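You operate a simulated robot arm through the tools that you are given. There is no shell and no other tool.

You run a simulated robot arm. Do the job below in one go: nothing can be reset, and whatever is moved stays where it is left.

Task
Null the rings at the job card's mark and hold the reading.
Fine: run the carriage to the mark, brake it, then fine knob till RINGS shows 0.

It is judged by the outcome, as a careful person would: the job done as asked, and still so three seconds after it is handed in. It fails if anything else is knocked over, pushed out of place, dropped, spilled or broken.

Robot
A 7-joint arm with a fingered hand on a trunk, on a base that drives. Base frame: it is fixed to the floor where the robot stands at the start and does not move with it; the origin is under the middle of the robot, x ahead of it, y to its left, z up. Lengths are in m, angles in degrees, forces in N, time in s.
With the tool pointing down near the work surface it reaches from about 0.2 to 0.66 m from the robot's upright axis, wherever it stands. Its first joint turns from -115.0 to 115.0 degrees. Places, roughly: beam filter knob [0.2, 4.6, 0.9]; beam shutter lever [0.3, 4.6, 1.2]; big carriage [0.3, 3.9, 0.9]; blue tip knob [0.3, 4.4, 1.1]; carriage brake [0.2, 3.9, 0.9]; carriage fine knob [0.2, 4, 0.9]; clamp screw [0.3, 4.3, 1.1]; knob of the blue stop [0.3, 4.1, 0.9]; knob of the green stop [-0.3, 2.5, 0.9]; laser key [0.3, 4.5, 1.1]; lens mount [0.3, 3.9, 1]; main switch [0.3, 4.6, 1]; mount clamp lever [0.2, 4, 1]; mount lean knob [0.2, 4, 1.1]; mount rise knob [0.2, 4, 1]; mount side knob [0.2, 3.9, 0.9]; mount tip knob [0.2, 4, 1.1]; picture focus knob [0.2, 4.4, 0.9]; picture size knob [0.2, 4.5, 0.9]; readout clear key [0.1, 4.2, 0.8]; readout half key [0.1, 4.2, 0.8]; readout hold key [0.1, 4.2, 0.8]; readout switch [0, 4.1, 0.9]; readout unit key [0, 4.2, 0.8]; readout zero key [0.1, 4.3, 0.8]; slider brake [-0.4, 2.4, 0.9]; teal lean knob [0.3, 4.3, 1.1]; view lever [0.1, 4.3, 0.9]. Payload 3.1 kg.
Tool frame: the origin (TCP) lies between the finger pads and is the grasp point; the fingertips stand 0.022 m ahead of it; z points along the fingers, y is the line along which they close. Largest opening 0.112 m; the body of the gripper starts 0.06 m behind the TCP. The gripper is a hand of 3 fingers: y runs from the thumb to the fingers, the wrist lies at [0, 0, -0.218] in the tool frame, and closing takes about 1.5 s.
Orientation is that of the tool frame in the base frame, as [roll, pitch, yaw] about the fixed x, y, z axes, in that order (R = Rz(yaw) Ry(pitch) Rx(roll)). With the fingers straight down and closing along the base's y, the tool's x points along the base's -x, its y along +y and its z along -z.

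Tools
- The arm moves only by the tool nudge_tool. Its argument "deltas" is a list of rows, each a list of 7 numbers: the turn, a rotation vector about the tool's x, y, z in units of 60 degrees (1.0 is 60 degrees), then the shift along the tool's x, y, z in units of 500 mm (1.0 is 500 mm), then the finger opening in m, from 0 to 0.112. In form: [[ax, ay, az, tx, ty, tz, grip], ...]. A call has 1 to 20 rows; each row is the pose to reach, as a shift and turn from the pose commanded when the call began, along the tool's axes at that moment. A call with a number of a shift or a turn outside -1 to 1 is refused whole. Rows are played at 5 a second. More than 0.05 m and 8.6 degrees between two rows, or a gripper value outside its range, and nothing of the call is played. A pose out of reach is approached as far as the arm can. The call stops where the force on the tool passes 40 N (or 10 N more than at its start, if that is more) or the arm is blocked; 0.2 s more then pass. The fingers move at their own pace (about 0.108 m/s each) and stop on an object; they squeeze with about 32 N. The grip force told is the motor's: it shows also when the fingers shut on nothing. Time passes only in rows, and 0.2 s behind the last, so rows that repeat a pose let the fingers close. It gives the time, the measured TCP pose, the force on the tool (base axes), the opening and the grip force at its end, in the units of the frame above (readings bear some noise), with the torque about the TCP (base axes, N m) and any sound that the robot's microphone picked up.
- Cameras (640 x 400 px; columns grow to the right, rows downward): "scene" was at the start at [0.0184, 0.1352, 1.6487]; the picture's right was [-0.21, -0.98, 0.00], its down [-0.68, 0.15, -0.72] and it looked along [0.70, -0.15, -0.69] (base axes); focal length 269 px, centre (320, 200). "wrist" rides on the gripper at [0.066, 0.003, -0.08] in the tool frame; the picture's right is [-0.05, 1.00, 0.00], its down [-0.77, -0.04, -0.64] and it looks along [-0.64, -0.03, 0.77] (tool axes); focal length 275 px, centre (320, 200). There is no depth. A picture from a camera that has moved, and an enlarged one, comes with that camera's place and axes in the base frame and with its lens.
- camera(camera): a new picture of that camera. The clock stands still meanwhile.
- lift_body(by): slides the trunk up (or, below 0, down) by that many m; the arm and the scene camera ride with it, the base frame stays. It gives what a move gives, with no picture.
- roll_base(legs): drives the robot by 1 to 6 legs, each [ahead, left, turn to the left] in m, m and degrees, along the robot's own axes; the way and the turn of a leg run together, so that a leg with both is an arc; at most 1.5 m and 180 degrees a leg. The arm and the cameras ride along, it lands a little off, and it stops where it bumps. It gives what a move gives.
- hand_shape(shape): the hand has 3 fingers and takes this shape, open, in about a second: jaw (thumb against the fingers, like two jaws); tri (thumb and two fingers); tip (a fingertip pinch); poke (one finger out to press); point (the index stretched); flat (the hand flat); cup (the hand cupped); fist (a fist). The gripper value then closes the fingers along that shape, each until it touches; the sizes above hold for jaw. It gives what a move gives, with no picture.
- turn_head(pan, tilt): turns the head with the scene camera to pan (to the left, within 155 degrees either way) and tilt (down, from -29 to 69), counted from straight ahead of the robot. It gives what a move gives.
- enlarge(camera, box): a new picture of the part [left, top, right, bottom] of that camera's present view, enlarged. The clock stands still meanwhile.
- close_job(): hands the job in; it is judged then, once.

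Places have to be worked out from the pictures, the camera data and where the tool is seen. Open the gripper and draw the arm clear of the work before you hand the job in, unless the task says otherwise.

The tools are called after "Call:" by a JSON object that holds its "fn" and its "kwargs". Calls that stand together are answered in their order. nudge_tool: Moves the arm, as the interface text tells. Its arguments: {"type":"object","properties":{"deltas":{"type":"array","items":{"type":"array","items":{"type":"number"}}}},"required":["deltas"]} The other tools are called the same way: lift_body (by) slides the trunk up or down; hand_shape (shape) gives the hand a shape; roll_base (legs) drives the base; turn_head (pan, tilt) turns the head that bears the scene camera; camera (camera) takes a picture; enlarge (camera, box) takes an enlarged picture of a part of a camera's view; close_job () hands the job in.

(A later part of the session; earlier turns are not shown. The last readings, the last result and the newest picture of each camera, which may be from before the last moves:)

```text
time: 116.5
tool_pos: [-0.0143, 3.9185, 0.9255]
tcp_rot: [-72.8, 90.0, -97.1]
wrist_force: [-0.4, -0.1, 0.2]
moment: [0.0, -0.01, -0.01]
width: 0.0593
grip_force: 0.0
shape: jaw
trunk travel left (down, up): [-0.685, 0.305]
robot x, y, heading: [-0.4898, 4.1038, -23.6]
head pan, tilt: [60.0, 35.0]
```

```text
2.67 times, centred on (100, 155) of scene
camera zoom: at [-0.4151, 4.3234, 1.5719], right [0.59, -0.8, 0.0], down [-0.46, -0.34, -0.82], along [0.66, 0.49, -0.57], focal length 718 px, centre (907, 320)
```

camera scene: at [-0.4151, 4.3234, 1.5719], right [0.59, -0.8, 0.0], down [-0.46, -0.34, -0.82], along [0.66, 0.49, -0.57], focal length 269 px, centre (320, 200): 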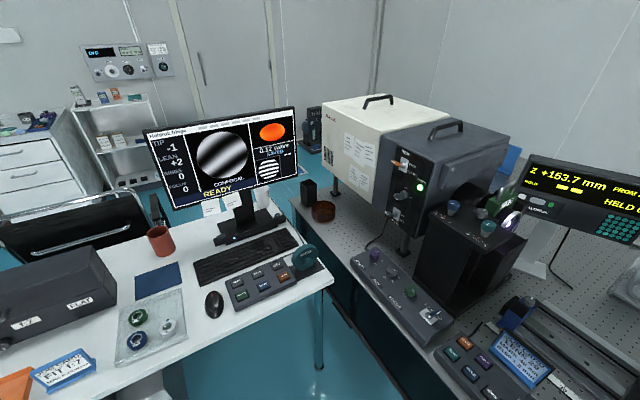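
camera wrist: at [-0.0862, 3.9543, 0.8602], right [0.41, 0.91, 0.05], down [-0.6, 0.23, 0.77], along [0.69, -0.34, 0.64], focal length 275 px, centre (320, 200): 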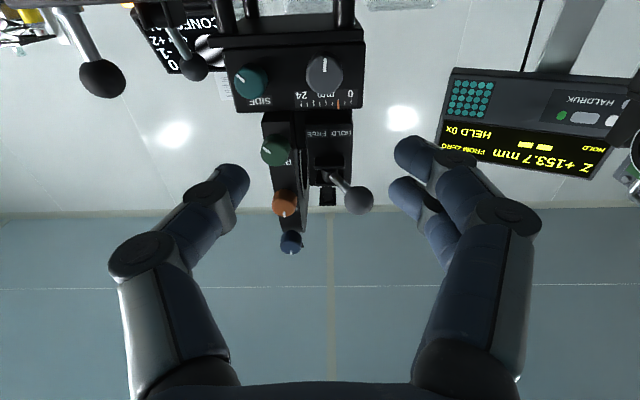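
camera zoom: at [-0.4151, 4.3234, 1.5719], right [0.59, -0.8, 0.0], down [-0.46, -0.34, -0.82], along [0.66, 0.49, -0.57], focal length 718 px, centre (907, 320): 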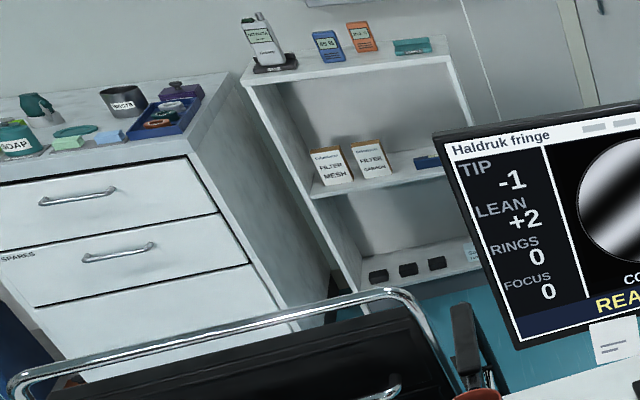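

The monitor says READY with RINGS 0 and FOCUS 0. Two views put the HOLD key top at about (0.053, 4.2025, 0.831). I raise the hand and pitch it back to point down.

Call:
{"fn": "nudge_tool", "kwargs": {"deltas": [[0, 0, 0, -0.07, 0, 0, 0.06], [0, 0, 0, -0.14, 0, 0, 0.06], [0, 0, 0, -0.21, 0, -0.02, 0.06], [0, 0, 0, -0.25, 0, -0.04, 0.06], [0, 0, 0, -0.25, 0, -0.04, 0.06]]}}

Call:
{"fn": "nudge_tool", "kwargs": {"deltas": [[0, 0.125, 0, 0, 0, 0, 0.06], [0, 0.25, 0, 0, 0, 0, 0.06], [0, 0.375, 0, 0, 0, 0, 0.06], [0, 0.5, 0, 0, 0, 0, 0.06], [0, 0.625, 0, 0, 0, 0, 0.06], [0, 0.75, 0, 0, 0, 0, 0.06], [0, 0.75, 0, 0, 0, 0, 0.06]]}}

Call:
{"fn": "nudge_tool", "kwargs": {"deltas": [[0, 0.125, 0, 0, 0, 0, 0.06], [0, 0.25, 0, 0, 0, 0, 0.06], [0, 0.375, 0, 0, 0, 0, 0.06], [0, 0.5, 0, 0, 0, 0, 0.06], [0, 0.625, 0, 0, 0, 0, 0.06], [0, 0.75, 0, 0, 0, 0, 0.06], [0, 0.75, 0, 0, 0, 0, 0.06]]}}

Call:
{"fn": "turn_head", "kwargs": {"pan": 10, "tilt": 50}}

Call:
{"fn": "camera", "kwargs": {"camera": "scene"}}

```text
time: 117.7
tool_pos: [-0.0316, 3.9246, 1.0501]
tcp_rot: [-133.3, 89.8, -157.5]
wrist_force: [0.2, 0.2, -0.2]
moment: [-0.03, 0.0, 0.02]
width: 0.0594
grip_force: 0.2
shape: jaw
trunk travel left (down, up): [-0.685, 0.305]
robot x, y, heading: [-0.4912, 4.1051, -23.3]
head pan, tilt: [60.0, 35.0]
```

```text
time: 119.2
tool_pos: [-0.0308, 3.9275, 1.051]
tcp_rot: [179.9, 45.0, 155.7]
wrist_force: [0.1, 0.5, -0.8]
moment: [0.01, 0.0, -0.01]
width: 0.0592
grip_force: 0.1
shape: jaw
trunk travel left (down, up): [-0.685, 0.305]
robot x, y, heading: [-0.4898, 4.1084, -23.6]
head pan, tilt: [60.0, 35.0]
```

```text
time: 120.8
tool_pos: [-0.033, 3.9273, 1.0502]
tcp_rot: [180.0, 0.0, 155.8]
wrist_force: [-0.1, 0.2, 1.0]
moment: [0.01, -0.01, -0.01]
width: 0.0595
grip_force: 0.1
shape: jaw
trunk travel left (down, up): [-0.685, 0.305]
robot x, y, heading: [-0.4893, 4.1067, -23.5]
head pan, tilt: [60.0, 35.0]
```

```text
time: 122.0
tool_pos: [-0.03, 3.9261, 1.0484]
tcp_rot: [180.0, 0.0, 155.8]
wrist_force: [0.1, 0.1, 0.3]
moment: [-0.02, -0.03, 0.03]
width: 0.0594
grip_force: 0.1
shape: jaw
trunk travel left (down, up): [-0.685, 0.305]
robot x, y, heading: [-0.4899, 4.1084, -23.6]
head pan, tilt: [10.0, 50.0]
```

```text
taken
camera scene: at [-0.4109, 4.2532, 1.5502], right [-0.23, -0.97, 0.0], down [-0.74, 0.18, -0.64], along [0.63, -0.15, -0.77], focal length 269 px, centre (320, 200)
```

scene: 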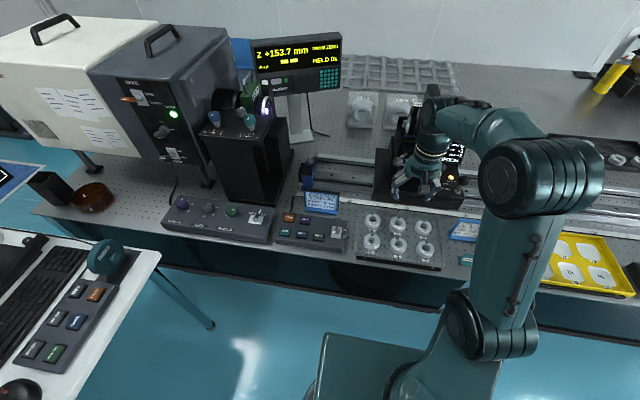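

z still reads 153.7 mm. I carry the hand left above the readout box and then set the poke shape.

Call:
{"fn": "nudge_tool", "kwargs": {"deltas": [[0, 0, 0, 0.0103, 0.0817, 0, 0.06], [0, 0, 0, 0.0205, 0.1634, 0, 0.06], [0, 0, 0, 0.0308, 0.2451, 0, 0.06], [0, 0, 0, 0.041, 0.3268, 0, 0.06], [0, 0, 0, 0.0513, 0.4085, 0, 0.06], [0, 0, 0, 0.0615, 0.4902, 0, 0.06], [0, 0, 0, 0.0718, 0.5718, 0, 0.06], [0, 0, 0, 0.0718, 0.5718, 0, 0.06]]}}

Call:
{"fn": "hand_shape", "kwargs": {"shape": "poke"}}

Call:
{"fn": "camera", "kwargs": {"camera": "wrist"}}

Call:
{"fn": "camera", "kwargs": {"camera": "scene"}}

```text
time: 123.8
tool_pos: [0.053, 4.2009, 1.0486]
tcp_rot: [-180.0, 0.0, 155.8]
wrist_force: [0.1, 0.6, 0.3]
moment: [-0.01, 0.02, 0.01]
width: 0.0596
grip_force: 0.0
shape: jaw
trunk travel left (down, up): [-0.685, 0.305]
robot x, y, heading: [-0.4929, 4.104, -23.4]
head pan, tilt: [10.0, 50.0]
```

```text
time: 124.7
tool_pos: [0.0522, 4.2028, 1.0485]
tcp_rot: [-180.0, 0.0, 155.8]
wrist_force: [-0.3, -0.3, -0.1]
moment: [0.05, 0.02, 0.01]
width: 0.0003
grip_force: 0.0
shape: poke
trunk travel left (down, up): [-0.685, 0.305]
robot x, y, heading: [-0.4893, 4.1056, -23.4]
head pan, tilt: [10.0, 50.0]
```

```text
taken
camera wrist: at [-0.0058, 4.2329, 1.1296], right [0.45, 0.89, 0.0], down [0.69, -0.35, 0.64], along [0.57, -0.29, -0.77], focal length 275 px, centre (320, 200)
```

wrist: 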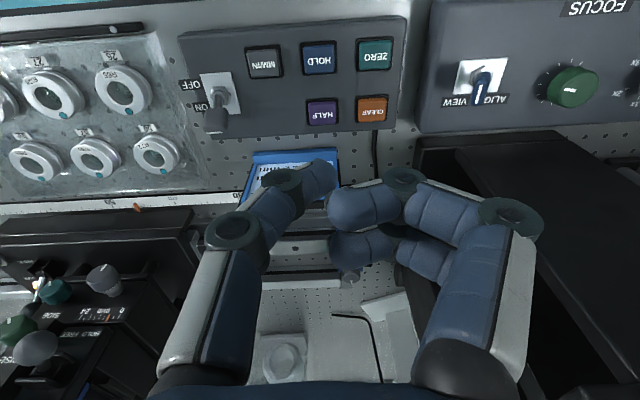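

```text
taken
camera scene: at [-0.411, 4.2532, 1.5502], right [-0.23, -0.97, 0.0], down [-0.74, 0.18, -0.64], along [0.62, -0.15, -0.77], focal length 269 px, centre (320, 200)
```

scene: 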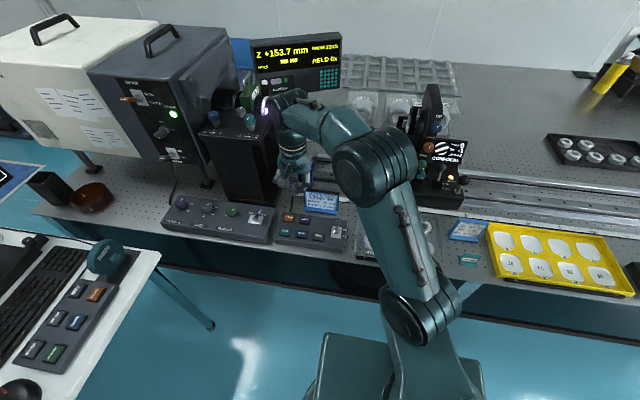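

In the poke shape the extended finger's tip lies on the tool axis; the two curled fingers are on the +y side, which would hang over ZERO. I turn the hand 90° so they point toward me, off the keys.

Call:
{"fn": "nudge_tool", "kwargs": {"deltas": [[0, 0, -0.125, 0, 0, 0, 0], [0, 0, -0.25, 0, 0, 0, 0], [0, 0, -0.375, 0, 0, 0, 0], [0, 0, -0.5, 0, 0, 0, 0], [0, 0, -0.625, 0, 0, 0, 0], [0, 0, -0.75, 0, 0, 0, 0], [0, 0, -0.875, 0, 0, 0, 0], [0, 0, -1.0, 0, 0, 0, 0]]}}

Call:
{"fn": "nudge_tool", "kwargs": {"deltas": [[0, 0, -0.125, 0, 0, 0, 0], [0, 0, -0.25, 0, 0, 0, 0], [0, 0, -0.375, 0, 0, 0, 0], [0, 0, -0.5, 0, 0, 0, 0], [0, 0, -0.5, 0, 0, 0, 0]]}}

Call:
{"fn": "camera", "kwargs": {"camera": "wrist"}}

Call:
{"fn": "enlarge", "kwargs": {"camera": "scene", "box": [240, 110, 380, 260]}}

```text
time: 126.5
tool_pos: [0.0531, 4.2017, 1.0499]
tcp_rot: [180.0, 0.0, -144.0]
wrist_force: [0.5, 0.0, 1.0]
moment: [0.01, -0.03, -0.01]
width: 0.0
grip_force: 32.1
shape: jaw
trunk travel left (down, up): [-0.685, 0.305]
robot x, y, heading: [-0.4882, 4.1078, -23.4]
head pan, tilt: [10.0, 50.0]
```

```text
time: 127.7
tool_pos: [0.0541, 4.2018, 1.0493]
tcp_rot: [-179.9, 0.0, -114.1]
wrist_force: [-0.5, -0.2, 0.1]
moment: [0.04, 0.01, -0.02]
width: 0.0
grip_force: 31.9
shape: jaw
trunk travel left (down, up): [-0.685, 0.305]
robot x, y, heading: [-0.4909, 4.1068, -23.7]
head pan, tilt: [10.0, 50.0]
```

```text
taken
camera wrist: at [0.0242, 4.1432, 1.1302], right [-0.89, 0.45, 0.0], down [0.35, 0.69, 0.64], along [0.29, 0.57, -0.77], focal length 275 px, centre (320, 200)
```

wrist: 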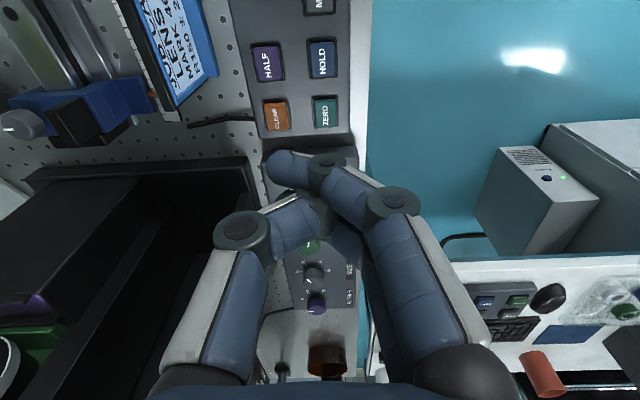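

```text
2.67 times, centred on (310, 185) of scene
camera zoom: at [-0.4109, 4.2533, 1.5502], right [-0.23, -0.97, 0.0], down [-0.74, 0.18, -0.64], along [0.62, -0.15, -0.77], focal length 718 px, centre (347, 240)
```

zoom: 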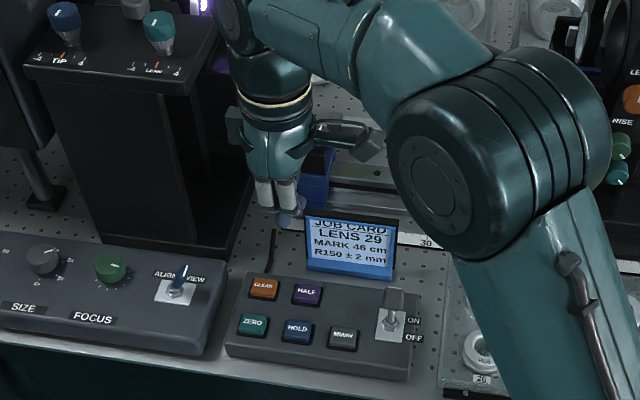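

Sending value 0 closed the hand into a jaw, so the poke shape was lost. I set poke again and test whether an open value keeps it.

Call:
{"fn": "hand_shape", "kwargs": {"shape": "poke"}}

Call:
{"fn": "nudge_tool", "kwargs": {"deltas": [[0, 0, 0, 0, 0, 0.002, 0.112]]}}

Call:
{"fn": "camera", "kwargs": {"camera": "wrist"}}

```text
time: 128.6
tool_pos: [0.0534, 4.202, 1.0501]
tcp_rot: [179.9, 0.0, -114.1]
wrist_force: [-0.3, -0.8, 0.0]
moment: [0.0, 0.0, 0.02]
width: 0.0003
grip_force: 0.1
shape: poke
trunk travel left (down, up): [-0.685, 0.305]
robot x, y, heading: [-0.4893, 4.1039, -23.4]
head pan, tilt: [10.0, 50.0]
```

```text
time: 129.0
tool_pos: [0.0547, 4.2026, 1.049]
tcp_rot: [180.0, 0.0, -114.2]
wrist_force: [0.2, -0.8, 0.0]
moment: [-0.03, 0.02, 0.04]
width: 0.0
grip_force: 0.0
shape: poke
trunk travel left (down, up): [-0.685, 0.305]
robot x, y, heading: [-0.49, 4.1037, -23.5]
head pan, tilt: [10.0, 50.0]
```

```text
taken
camera wrist: at [0.024, 4.1436, 1.1294], right [-0.89, 0.45, 0.0], down [0.35, 0.69, 0.64], along [0.29, 0.57, -0.77], focal length 275 px, centre (320, 200)
```

wrist: 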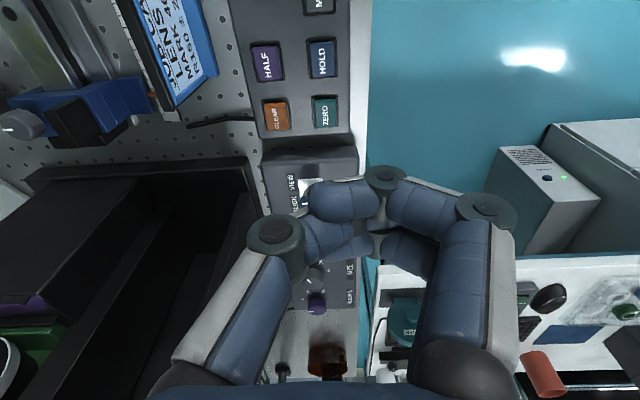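

The shape still reads poke, though the fingers look different from before. I set the shape once more and look right after it.

Call:
{"fn": "hand_shape", "kwargs": {"shape": "poke"}}

Call:
{"fn": "enlarge", "kwargs": {"camera": "wrist", "box": [180, 120, 540, 400]}}

Call:
{"fn": "enlarge", "kwargs": {"camera": "scene", "box": [260, 130, 350, 200]}}

```text
time: 129.9
tool_pos: [0.054, 4.2022, 1.0483]
tcp_rot: [-179.9, -0.1, -114.2]
wrist_force: [-0.2, 0.4, -0.4]
moment: [-0.01, 0.01, 0.0]
width: 0.0
grip_force: 0.0
shape: poke
trunk travel left (down, up): [-0.685, 0.305]
robot x, y, heading: [-0.4902, 4.1106, -23.5]
head pan, tilt: [10.0, 50.0]
```

```text
1.43 times, centred on (360, 260) of wrist
camera zoom: at [0.024, 4.1435, 1.1294], right [-0.89, 0.45, 0.0], down [0.35, 0.69, 0.64], along [0.29, 0.57, -0.77], focal length 393 px, centre (263, 114)
```

zoom: 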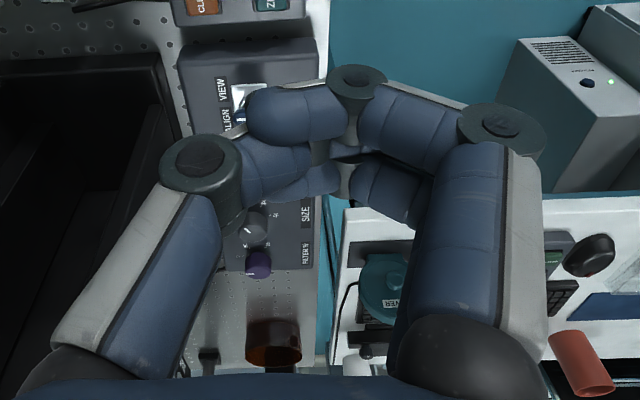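

```text
5.71 times, centred on (305, 165) of scene
camera zoom: at [-0.4109, 4.2533, 1.5502], right [-0.23, -0.97, 0.0], down [-0.74, 0.18, -0.64], along [0.62, -0.15, -0.77], focal length 1539 px, centre (406, 400)
```

zoom: 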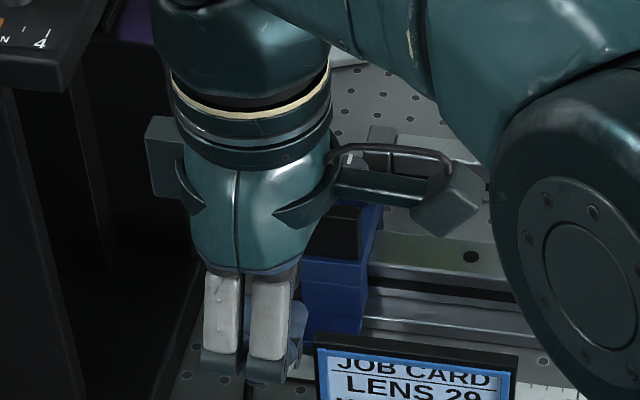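

It is unclear which finger is out. I let a second pass with the open value and look again.

Call:
{"fn": "nudge_tool", "kwargs": {"deltas": [[0, 0, 0, 0, 0, 0, 0.112], [0, 0, 0, 0, 0, 0, 0.112], [0, 0, 0, 0, 0, 0, 0.112], [0, 0, 0, 0, 0, 0, 0.112], [0, 0, 0, 0, 0, 0, 0.112]]}}

Call:
{"fn": "camera", "kwargs": {"camera": "wrist"}}

Call:
{"fn": "hand_shape", "kwargs": {"shape": "point"}}

Call:
{"fn": "camera", "kwargs": {"camera": "wrist"}}

Call:
{"fn": "enlarge", "kwargs": {"camera": "scene", "box": [260, 130, 350, 200]}}

```text
time: 131.1
tool_pos: [0.0538, 4.2009, 1.0488]
tcp_rot: [179.9, 0.1, -114.2]
wrist_force: [-0.4, -0.2, 0.2]
moment: [0.03, 0.03, -0.03]
width: 0.0
grip_force: 0.1
shape: poke
trunk travel left (down, up): [-0.685, 0.305]
robot x, y, heading: [-0.4872, 4.1087, -23.6]
head pan, tilt: [10.0, 50.0]
```

```text
taken
camera wrist: at [0.024, 4.1435, 1.1294], right [-0.89, 0.45, 0.0], down [0.35, 0.69, 0.64], along [0.29, 0.57, -0.77], focal length 275 px, centre (320, 200)
```

wrist: 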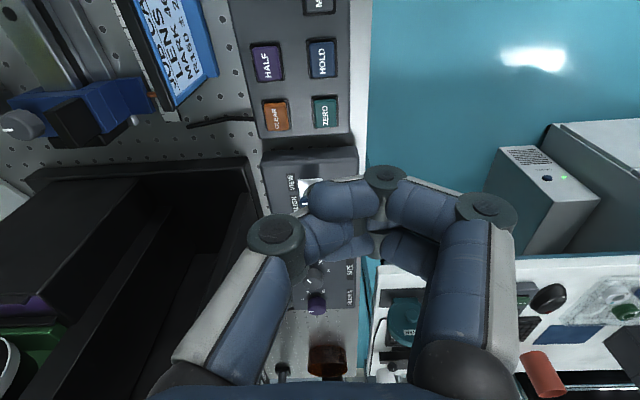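

```text
time: 132.0
tool_pos: [0.0531, 4.2018, 1.048]
tcp_rot: [-180.0, 0.0, -114.2]
wrist_force: [0.0, 0.5, 0.0]
moment: [0.0, 0.0, -0.02]
width: 0.0
grip_force: 0.0
shape: point
trunk travel left (down, up): [-0.685, 0.305]
robot x, y, heading: [-0.4872, 4.1089, -23.4]
head pan, tilt: [10.0, 50.0]
```

```text
taken
camera wrist: at [0.024, 4.1435, 1.1294], right [-0.89, 0.45, 0.0], down [0.35, 0.69, 0.64], along [0.29, 0.57, -0.77], focal length 275 px, centre (320, 200)
```

wrist: 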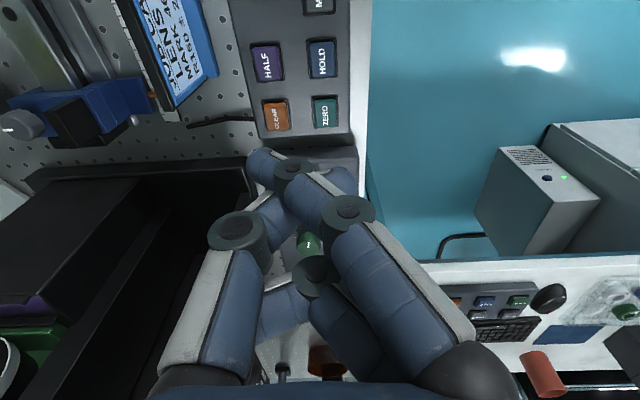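

```text
5.71 times, centred on (305, 165) of scene
camera zoom: at [-0.4109, 4.2533, 1.5502], right [-0.23, -0.97, 0.0], down [-0.74, 0.18, -0.64], along [0.62, -0.15, -0.77], focal length 1539 px, centre (406, 400)
```

zoom: 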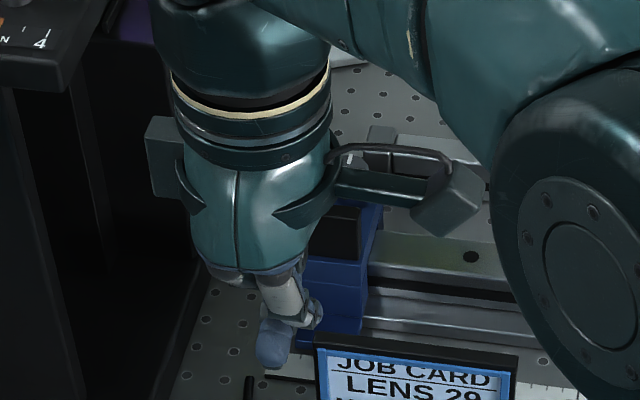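

The "point" shape has one finger stretched about 5 cm ahead of the TCP, offset about 3 cm forward and 1.4 cm left, with the others well back. I shift so the tip stands over the HOLD key and lower it to about 3.5 cm above it.

Call:
{"fn": "nudge_tool", "kwargs": {"deltas": [[0, 0, 0, 0.0288, 0.062, 0, 0.112], [0, 0, 0, 0.0288, 0.062, 0.06, 0.112], [0, 0, 0, 0.0288, 0.062, 0.12, 0.112], [0, 0, 0, 0.0288, 0.062, 0.18, 0.112], [0, 0, 0, 0.0288, 0.062, 0.25, 0.112], [0, 0, 0, 0.0288, 0.062, 0.25, 0.112]]}}

Call:
{"fn": "camera", "kwargs": {"camera": "wrist"}}

Call:
{"fn": "enlarge", "kwargs": {"camera": "scene", "box": [250, 150, 370, 260]}}

```text
time: 133.4
tool_pos: [0.0179, 4.2027, 0.9246]
tcp_rot: [180.0, 0.0, -114.3]
wrist_force: [-0.1, 0.2, 0.0]
moment: [0.02, 0.01, 0.03]
width: 0.0
grip_force: 0.1
shape: point
trunk travel left (down, up): [-0.685, 0.305]
robot x, y, heading: [-0.4902, 4.105, -23.6]
head pan, tilt: [10.0, 50.0]
```

```text
taken
camera wrist: at [-0.0116, 4.1444, 1.0052], right [-0.89, 0.45, 0.0], down [0.35, 0.69, 0.64], along [0.29, 0.57, -0.77], focal length 275 px, centre (320, 200)
```

wrist: 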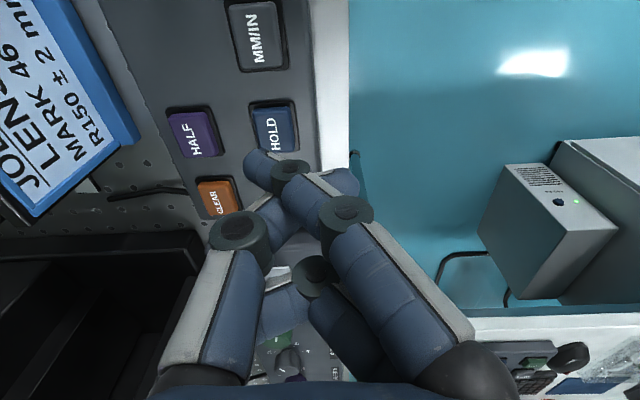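

```text
3.64 times, centred on (310, 205) of scene
camera zoom: at [-0.4114, 4.2531, 1.5502], right [-0.23, -0.97, 0.0], down [-0.74, 0.18, -0.64], along [0.63, -0.15, -0.77], focal length 979 px, centre (356, 182)
```

zoom: 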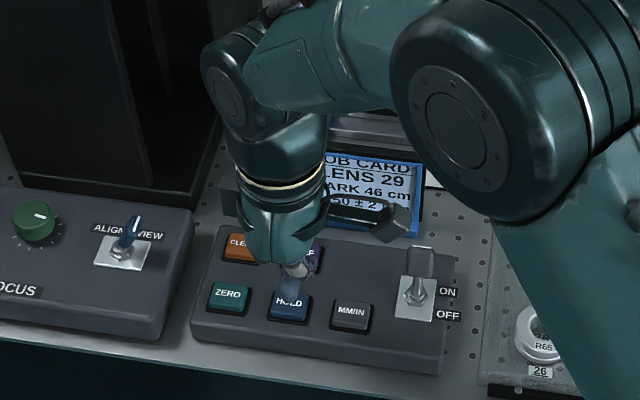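

The tip stands right over the HOLD key, about 35 mm above it. I descend 28 mm, then look before pressing.

Call:
{"fn": "nudge_tool", "kwargs": {"deltas": [[0, 0, 0, -0.005, 0, 0.02, 0.112], [0, 0, 0, -0.005, 0, 0.04, 0.112], [0, 0, 0, -0.005, 0, 0.056, 0.112], [0, 0, 0, -0.005, 0, 0.056, 0.112]]}}

Call:
{"fn": "camera", "kwargs": {"camera": "wrist"}}

Call:
{"fn": "enlarge", "kwargs": {"camera": "scene", "box": [250, 180, 370, 270]}}

```text
time: 134.4
tool_pos: [0.0211, 4.2051, 0.8943]
tcp_rot: [180.0, -0.1, -114.2]
wrist_force: [-0.7, 0.6, 0.6]
moment: [-0.01, 0.0, -0.02]
width: 0.0
grip_force: 0.0
shape: point
trunk travel left (down, up): [-0.685, 0.305]
robot x, y, heading: [-0.4897, 4.107, -23.4]
head pan, tilt: [10.0, 50.0]
```

```text
taken
camera wrist: at [-0.0089, 4.1467, 0.9773], right [-0.89, 0.45, 0.0], down [0.35, 0.69, 0.64], along [0.29, 0.57, -0.77], focal length 275 px, centre (320, 200)
```

wrist: 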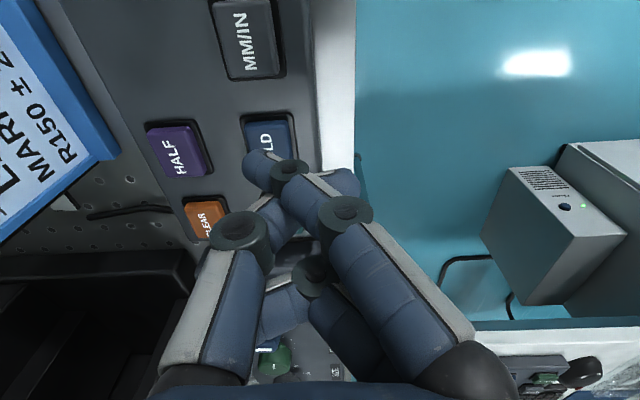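

```text
4.44 times, centred on (310, 225) of scene
camera zoom: at [-0.411, 4.2532, 1.5502], right [-0.23, -0.97, 0.0], down [-0.74, 0.18, -0.64], along [0.62, -0.15, -0.77], focal length 1197 px, centre (364, 89)
```

zoom: 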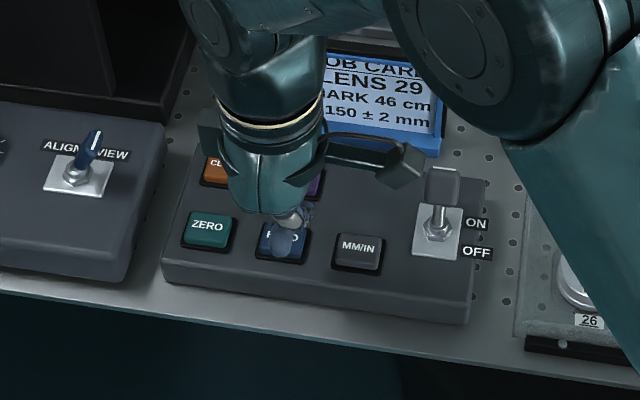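

The fingertip is on the HOLD key's outline, a few millimetres above. I press down in small steps, watching the force.

Call:
{"fn": "nudge_tool", "kwargs": {"deltas": [[0, 0, 0, 0, 0, 0.006, 0.112], [0, 0, 0, 0, 0, 0.012, 0.112], [0, 0, 0, 0, 0, 0.016, 0.112]]}}

Call:
{"fn": "enlarge", "kwargs": {"camera": "scene", "box": [240, 20, 370, 270]}}

```text
time: 135.2
tool_pos: [0.0218, 4.204, 0.8887]
tcp_rot: [-180.0, 0.0, -114.2]
wrist_force: [-0.6, -0.3, 0.1]
moment: [0.0, 0.01, 0.01]
width: 0.0
grip_force: 0.1
shape: point
trunk travel left (down, up): [-0.685, 0.305]
robot x, y, heading: [-0.4861, 4.1096, -23.6]
head pan, tilt: [10.0, 50.0]
```

```text
1.60 times, centred on (305, 145) of scene
camera zoom: at [-0.4109, 4.2533, 1.5502], right [-0.23, -0.97, 0.0], down [-0.74, 0.18, -0.64], along [0.62, -0.15, -0.77], focal length 431 px, centre (344, 288)
```

zoom: 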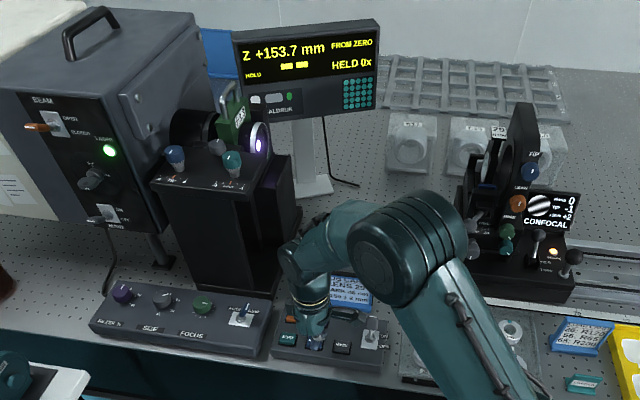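

No contact force yet. I go on down a few millimetres more.

Call:
{"fn": "nudge_tool", "kwargs": {"deltas": [[0, 0, 0, 0, 0, 0.006, 0.112], [0, 0, 0, 0, 0, 0.012, 0.112], [0, 0, 0, 0, 0, 0.012, 0.112]]}}

Call:
{"fn": "enlarge", "kwargs": {"camera": "scene", "box": [240, 20, 370, 110]}}

Call:
{"fn": "camera", "kwargs": {"camera": "wrist"}}

```text
time: 136.0
tool_pos: [0.0209, 4.2049, 0.8813]
tcp_rot: [179.9, 0.0, -114.2]
wrist_force: [-0.5, -0.3, 0.4]
moment: [0.02, 0.02, 0.01]
width: 0.0
grip_force: 0.1
shape: point
trunk travel left (down, up): [-0.685, 0.305]
robot x, y, heading: [-0.4914, 4.1067, -23.7]
head pan, tilt: [10.0, 50.0]
```

```text
4.44 times, centred on (305, 65) of scene
camera zoom: at [-0.411, 4.2533, 1.5502], right [-0.23, -0.97, 0.0], down [-0.74, 0.18, -0.64], along [0.62, -0.15, -0.77], focal length 1197 px, centre (387, 800)
```

zoom: 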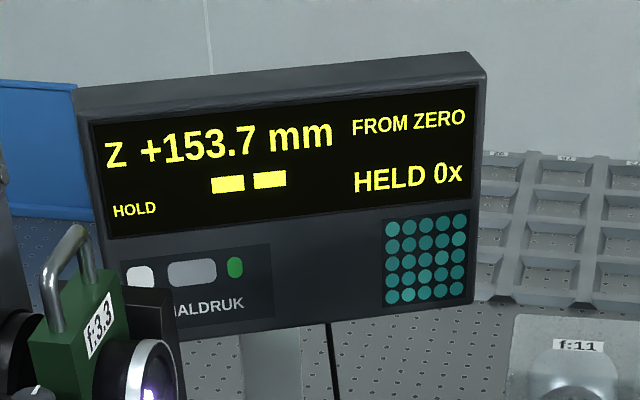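

```text
taken
camera wrist: at [-0.0092, 4.146, 0.9626], right [-0.89, 0.45, 0.0], down [0.35, 0.69, 0.64], along [0.29, 0.57, -0.77], focal length 275 px, centre (320, 200)
```

wrist: 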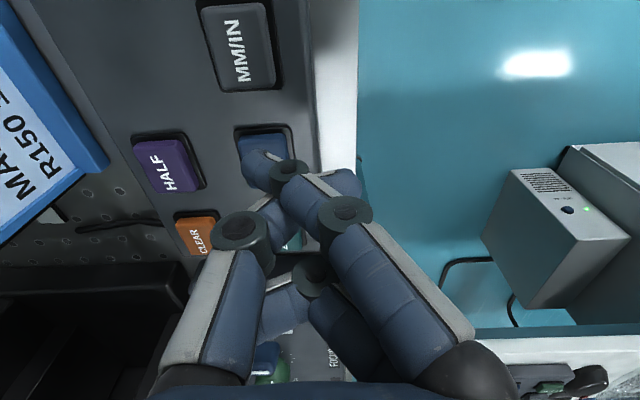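

Still no contact and HELD 0x. The tip is centred on the key in the wrist view; I continue down in 2 mm steps.

Call:
{"fn": "nudge_tool", "kwargs": {"deltas": [[0, 0, 0, 0, 0, 0.004, 0.112], [0, 0, 0, 0, 0, 0.008, 0.112], [0, 0, 0, 0, 0, 0.008, 0.112]]}}

Call:
{"fn": "enlarge", "kwargs": {"camera": "scene", "box": [240, 20, 370, 110]}}

```text
time: 136.8
tool_pos: [0.0208, 4.2037, 0.8781]
tcp_rot: [180.0, 0.1, -114.2]
wrist_force: [-0.7, 0.4, 0.3]
moment: [0.01, 0.02, 0.0]
width: 0.0
grip_force: 0.1
shape: point
trunk travel left (down, up): [-0.685, 0.305]
robot x, y, heading: [-0.4884, 4.1063, -23.7]
head pan, tilt: [10.0, 50.0]
```

```text
4.44 times, centred on (305, 65) of scene
camera zoom: at [-0.411, 4.2533, 1.5502], right [-0.23, -0.97, 0.0], down [-0.74, 0.18, -0.64], along [0.62, -0.15, -0.77], focal length 1197 px, centre (387, 800)
```

zoom: 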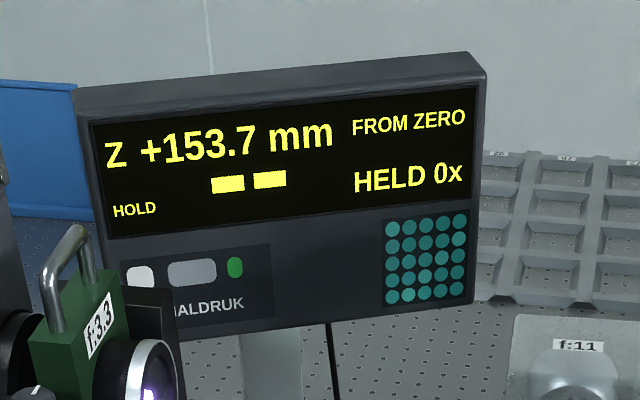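

Nothing yet; I look closely at the fingertip from the scene camera and go down another 4 mm.

Call:
{"fn": "nudge_tool", "kwargs": {"deltas": [[0, 0, 0, 0, 0, 0.004, 0.112], [0, 0, 0, 0, 0, 0.008, 0.112], [0, 0, 0, 0, 0, 0.008, 0.112]]}}

Call:
{"fn": "enlarge", "kwargs": {"camera": "scene", "box": [270, 200, 340, 260]}}

Call:
{"fn": "enlarge", "kwargs": {"camera": "scene", "box": [240, 20, 370, 110]}}

Call:
{"fn": "enlarge", "kwargs": {"camera": "wrist", "box": [180, 100, 380, 280]}}

```text
time: 137.6
tool_pos: [0.0201, 4.2041, 0.873]
tcp_rot: [180.0, -0.1, -114.2]
wrist_force: [-0.1, -0.8, -0.2]
moment: [0.01, 0.01, -0.05]
width: 0.0
grip_force: 0.1
shape: point
trunk travel left (down, up): [-0.685, 0.305]
robot x, y, heading: [-0.4871, 4.1086, -23.5]
head pan, tilt: [10.0, 50.0]
```

```text
6.67 times, centred on (305, 230) of scene
camera zoom: at [-0.411, 4.2533, 1.5502], right [-0.23, -0.97, 0.0], down [-0.74, 0.18, -0.64], along [0.62, -0.15, -0.77], focal length 1795 px, centre (420, 0)
```

zoom: 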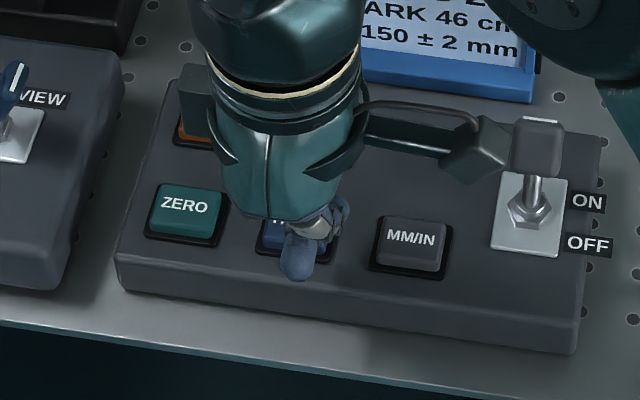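

```text
4.44 times, centred on (305, 65) of scene
camera zoom: at [-0.411, 4.2533, 1.5502], right [-0.23, -0.97, 0.0], down [-0.74, 0.18, -0.64], along [0.62, -0.15, -0.77], focal length 1197 px, centre (387, 800)
```

zoom: 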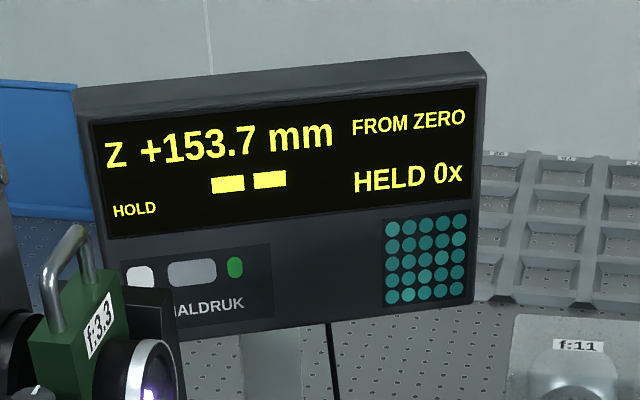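

```text
2.22 times, centred on (280, 190) of wrist
camera zoom: at [-0.0089, 4.1459, 0.9542], right [-0.89, 0.45, 0.0], down [0.35, 0.69, 0.64], along [0.29, 0.57, -0.77], focal length 612 px, centre (409, 222)
```

zoom: 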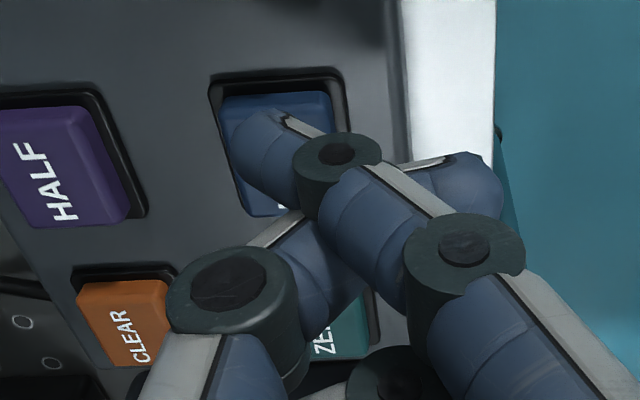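

The finger in the wrist view is right over the HOLD key's middle and should be about to touch. I keep lowering in small steps.

Call:
{"fn": "nudge_tool", "kwargs": {"deltas": [[0, 0, 0, 0, 0, 0.004, 0.112], [0, 0, 0, 0, 0, 0.008, 0.112], [0, 0, 0, 0, 0, 0.008, 0.112]]}}

Call:
{"fn": "enlarge", "kwargs": {"camera": "scene", "box": [240, 20, 370, 110]}}

Call:
{"fn": "enlarge", "kwargs": {"camera": "wrist", "box": [180, 100, 380, 280]}}

```text
time: 138.4
tool_pos: [0.0203, 4.2042, 0.8696]
tcp_rot: [180.0, 0.0, -114.3]
wrist_force: [-0.3, -0.4, -0.7]
moment: [0.03, -0.01, 0.02]
width: 0.0
grip_force: 0.0
shape: point
trunk travel left (down, up): [-0.685, 0.305]
robot x, y, heading: [-0.4888, 4.1068, -24.0]
head pan, tilt: [10.0, 50.0]
```

```text
4.44 times, centred on (305, 65) of scene
camera zoom: at [-0.4109, 4.2533, 1.5502], right [-0.23, -0.97, 0.0], down [-0.74, 0.18, -0.64], along [0.62, -0.15, -0.77], focal length 1197 px, centre (387, 800)
```

zoom: 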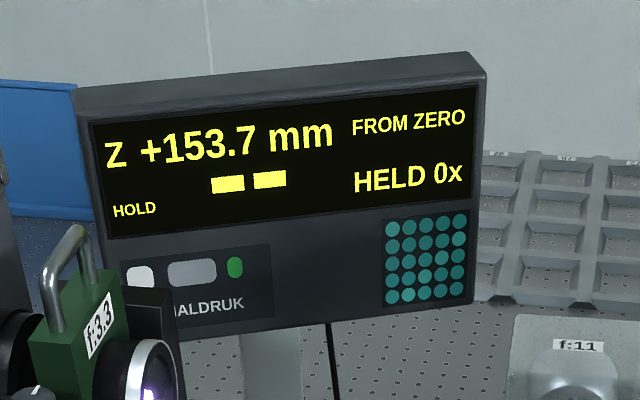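

```text
2.22 times, centred on (280, 190) of wrist
camera zoom: at [-0.0093, 4.146, 0.9506], right [-0.89, 0.45, 0.0], down [0.35, 0.69, 0.64], along [0.29, 0.57, -0.77], focal length 612 px, centre (409, 222)
```

zoom: 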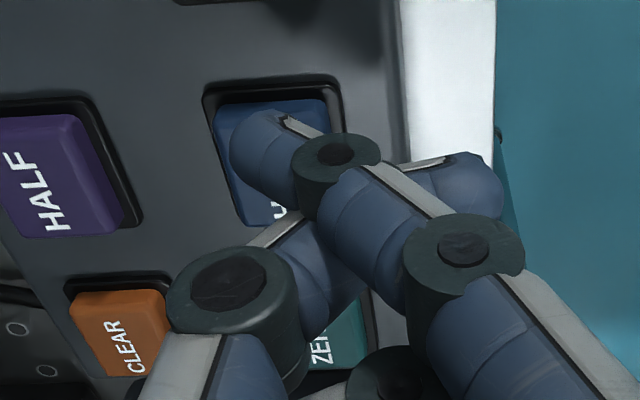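

Still no contact. I keep going down 5 mm.

Call:
{"fn": "nudge_tool", "kwargs": {"deltas": [[0, 0, 0, 0, 0, 0.004, 0.112], [0, 0, 0, 0, 0, 0.008, 0.112], [0, 0, 0, 0, 0, 0.01, 0.112], [0, 0, 0, 0, 0, 0.01, 0.112]]}}

Call:
{"fn": "enlarge", "kwargs": {"camera": "scene", "box": [240, 20, 370, 110]}}

Call:
{"fn": "enlarge", "kwargs": {"camera": "wrist", "box": [180, 100, 380, 280]}}

```text
time: 139.4
tool_pos: [0.0207, 4.2041, 0.8634]
tcp_rot: [180.0, -0.1, -114.2]
wrist_force: [-0.6, 0.2, -0.8]
moment: [0.02, 0.01, -0.02]
width: 0.0
grip_force: 0.0
shape: point
trunk travel left (down, up): [-0.685, 0.305]
robot x, y, heading: [-0.4885, 4.1071, -23.3]
head pan, tilt: [10.0, 50.0]
```

```text
4.44 times, centred on (305, 65) of scene
camera zoom: at [-0.411, 4.2533, 1.5502], right [-0.23, -0.97, 0.0], down [-0.74, 0.18, -0.64], along [0.62, -0.15, -0.77], focal length 1197 px, centre (387, 800)
```

zoom: 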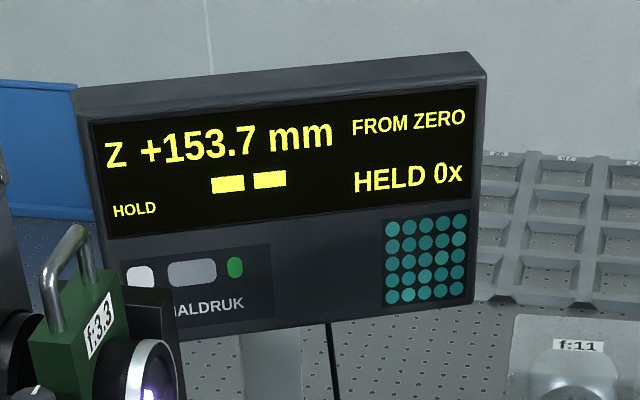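

```text
2.22 times, centred on (280, 190) of wrist
camera zoom: at [-0.009, 4.1459, 0.9453], right [-0.89, 0.45, 0.0], down [0.35, 0.69, 0.64], along [0.29, 0.57, -0.77], focal length 612 px, centre (409, 222)
```

zoom: 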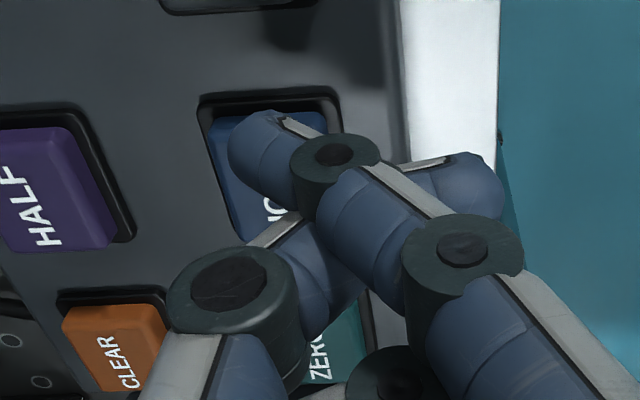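

The tip looks a bit too far toward the key's right edge for its true height, so I rise slightly, shift 10 mm left along the box, and descend again.

Call:
{"fn": "nudge_tool", "kwargs": {"deltas": [[0, 0, 0, 0, 0, -0.01, 0.112], [0, 0, 0, -0.01, 0, -0.01, 0.112], [0, 0, 0, -0.02, 0.004, -0.01, 0.112], [0, 0, 0, -0.02, 0.004, -0.004, 0.112], [0, 0, 0, -0.02, 0.004, 0, 0.112], [0, 0, 0, -0.02, 0.004, 0.004, 0.112], [0, 0, 0, -0.02, 0.004, 0.004, 0.112]]}}

Call:
{"fn": "enlarge", "kwargs": {"camera": "wrist", "box": [180, 100, 380, 280]}}

Call:
{"fn": "enlarge", "kwargs": {"camera": "scene", "box": [240, 20, 370, 110]}}

Call:
{"fn": "enlarge", "kwargs": {"camera": "scene", "box": [270, 200, 340, 260]}}

```text
time: 141.0
tool_pos: [0.0225, 4.2155, 0.862]
tcp_rot: [180.0, 0.1, -114.2]
wrist_force: [0.3, 0.0, 1.0]
moment: [-0.01, 0.03, -0.01]
width: 0.0
grip_force: 0.1
shape: point
trunk travel left (down, up): [-0.685, 0.305]
robot x, y, heading: [-0.4873, 4.1051, -23.1]
head pan, tilt: [10.0, 50.0]
```

```text
2.22 times, centred on (280, 190) of wrist
camera zoom: at [-0.0073, 4.1558, 0.9437], right [-0.89, 0.45, 0.0], down [0.35, 0.69, 0.64], along [0.29, 0.57, -0.77], focal length 612 px, centre (409, 222)
```

zoom: 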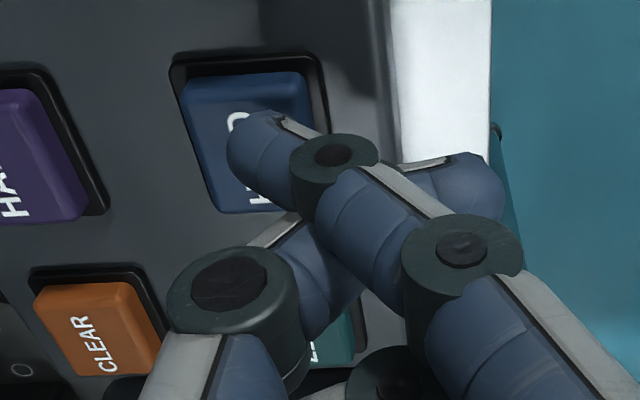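

```text
4.44 times, centred on (305, 65) of scene
camera zoom: at [-0.411, 4.2533, 1.5502], right [-0.23, -0.97, 0.0], down [-0.74, 0.18, -0.64], along [0.62, -0.15, -0.77], focal length 1197 px, centre (387, 800)
```

zoom: 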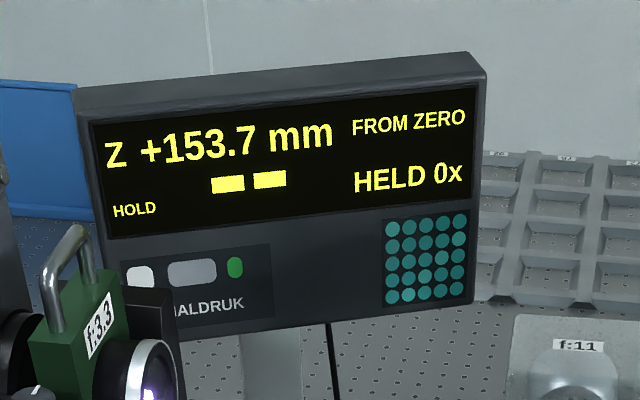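

```text
6.67 times, centred on (305, 230) of scene
camera zoom: at [-0.411, 4.2533, 1.5502], right [-0.23, -0.97, 0.0], down [-0.74, 0.18, -0.64], along [0.62, -0.15, -0.77], focal length 1795 px, centre (420, 0)
```

zoom: 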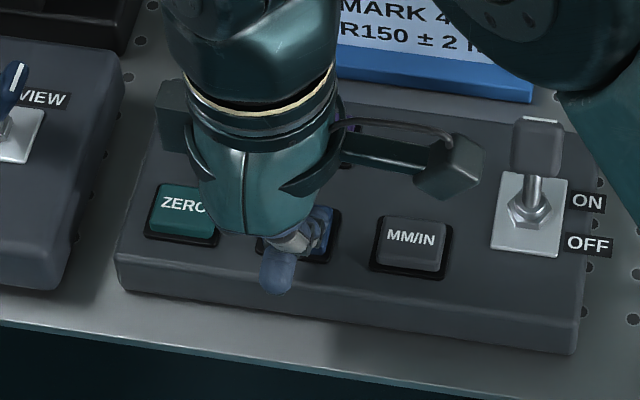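

Now the tip sits on the key's centre in the wrist view. I continue down 5 mm.

Call:
{"fn": "nudge_tool", "kwargs": {"deltas": [[0, 0, 0, 0, 0, 0.004, 0.112], [0, 0, 0, 0, 0, 0.008, 0.112], [0, 0, 0, 0, 0, 0.01, 0.112], [0, 0, 0, 0, 0, 0.01, 0.112]]}}

Call:
{"fn": "enlarge", "kwargs": {"camera": "wrist", "box": [180, 100, 380, 280]}}

Call:
{"fn": "enlarge", "kwargs": {"camera": "scene", "box": [240, 20, 370, 110]}}

```text
time: 142.0
tool_pos: [0.0223, 4.2147, 0.857]
tcp_rot: [180.0, 0.1, -114.2]
wrist_force: [0.1, -0.5, 0.8]
moment: [0.0, -0.01, 0.02]
width: 0.0
grip_force: 0.0
shape: point
trunk travel left (down, up): [-0.685, 0.305]
robot x, y, heading: [-0.4883, 4.107, -23.3]
head pan, tilt: [10.0, 50.0]
```

```text
2.22 times, centred on (280, 190) of wrist
camera zoom: at [-0.0072, 4.156, 0.9382], right [-0.89, 0.45, 0.0], down [0.35, 0.69, 0.64], along [0.29, 0.57, -0.77], focal length 612 px, centre (409, 222)
```

zoom: 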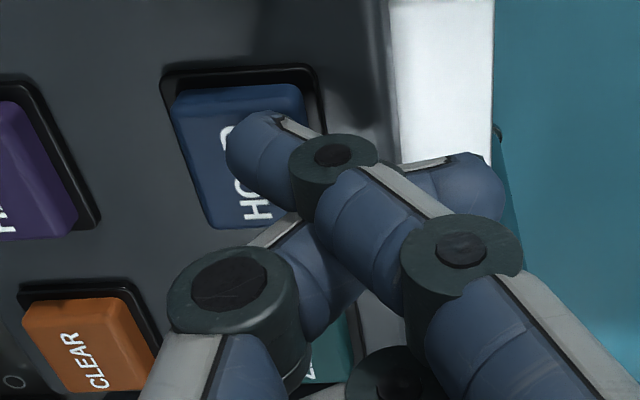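

```text
4.44 times, centred on (305, 65) of scene
camera zoom: at [-0.4109, 4.2533, 1.5502], right [-0.23, -0.97, 0.0], down [-0.74, 0.18, -0.64], along [0.62, -0.15, -0.77], focal length 1197 px, centre (387, 800)
```

zoom: 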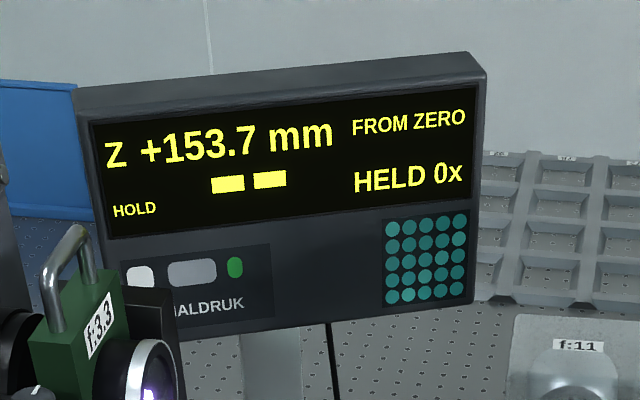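

Still untouched at TCP height 0.857; the finger is shorter than I judged, so its tip is still a few millimetres up and slightly off to the right. I shift 9 mm further left and descend on.

Call:
{"fn": "nudge_tool", "kwargs": {"deltas": [[0, 0, 0, 0, 0, -0.006, 0.112], [0, 0, 0, -0.009, 0, -0.006, 0.112], [0, 0, 0, -0.018, -0.004, -0.006, 0.112], [0, 0, 0, -0.018, -0.004, 0, 0.112], [0, 0, 0, -0.018, -0.004, 0.004, 0.112], [0, 0, 0, -0.018, -0.004, 0.004, 0.112]]}}

Call:
{"fn": "camera", "kwargs": {"camera": "wrist"}}

Call:
{"fn": "enlarge", "kwargs": {"camera": "scene", "box": [270, 190, 340, 250]}}

```text
time: 143.4
tool_pos: [0.0277, 4.2217, 0.8559]
tcp_rot: [180.0, 0.0, -114.2]
wrist_force: [-0.1, 0.5, 0.2]
moment: [-0.01, -0.02, -0.05]
width: 0.0
grip_force: 0.0
shape: point
trunk travel left (down, up): [-0.685, 0.305]
robot x, y, heading: [-0.4899, 4.1104, -23.5]
head pan, tilt: [10.0, 50.0]
```

```text
taken
camera wrist: at [-0.002, 4.163, 0.9366], right [-0.89, 0.45, 0.0], down [0.35, 0.69, 0.64], along [0.29, 0.57, -0.77], focal length 275 px, centre (320, 200)
```

wrist: 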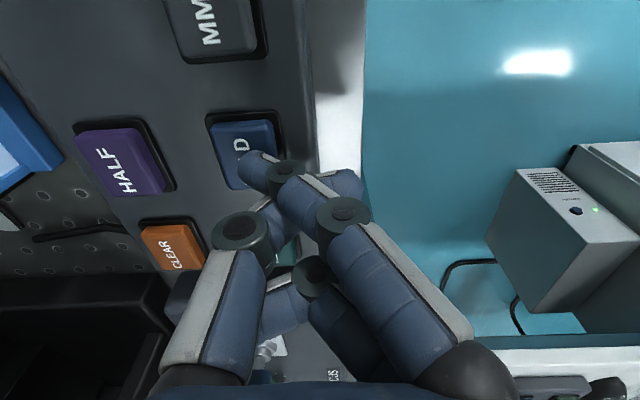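

```text
6.67 times, centred on (305, 220) of scene
camera zoom: at [-0.411, 4.2533, 1.5502], right [-0.23, -0.97, 0.0], down [-0.74, 0.18, -0.64], along [0.62, -0.15, -0.77], focal length 1795 px, centre (420, 67)
```

zoom: 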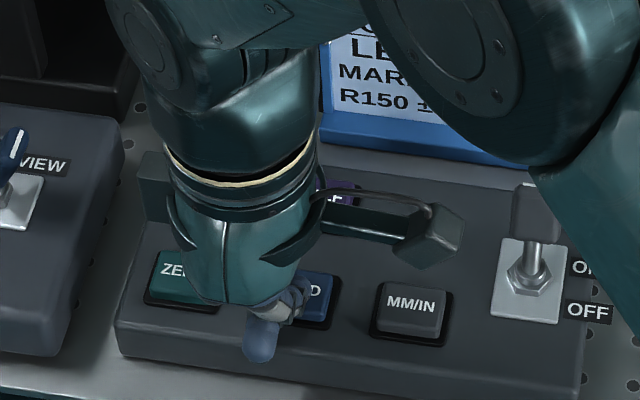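

The tip should now meet the key near its centre. I lower another 6 mm.

Call:
{"fn": "nudge_tool", "kwargs": {"deltas": [[0, 0, 0, 0, 0, 0.004, 0.112], [0, 0, 0, 0, 0, 0.008, 0.112], [0, 0, 0, 0, 0, 0.012, 0.112], [0, 0, 0, 0, 0, 0.012, 0.112]]}}

Call:
{"fn": "enlarge", "kwargs": {"camera": "scene", "box": [240, 20, 370, 110]}}

Call:
{"fn": "camera", "kwargs": {"camera": "wrist"}}

```text
time: 144.4
tool_pos: [0.027, 4.2219, 0.8488]
tcp_rot: [-179.8, 0.0, -114.2]
wrist_force: [-1.6, 1.6, 6.4]
moment: [-0.1, -0.09, 0.0]
width: 0.0
grip_force: 0.1
shape: point
trunk travel left (down, up): [-0.685, 0.305]
robot x, y, heading: [-0.4897, 4.1059, -23.6]
head pan, tilt: [10.0, 50.0]
heard: click
```

```text
4.44 times, centred on (305, 65) of scene
camera zoom: at [-0.4123, 4.2534, 1.5503], right [-0.23, -0.97, 0.0], down [-0.74, 0.18, -0.64], along [0.63, -0.15, -0.77], focal length 1197 px, centre (387, 800)
```

zoom: 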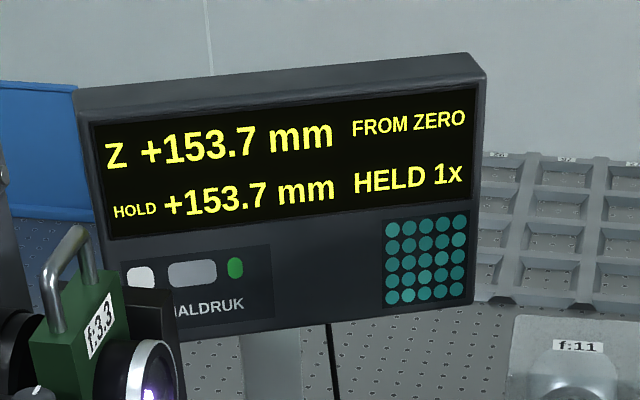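

```text
taken
camera wrist: at [-0.0028, 4.163, 0.9308], right [-0.89, 0.45, 0.0], down [0.35, 0.69, 0.64], along [0.29, 0.57, -0.77], focal length 275 px, centre (320, 200)
```

wrist: 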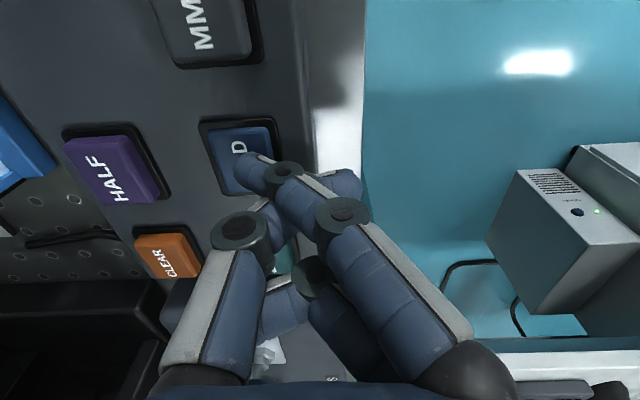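

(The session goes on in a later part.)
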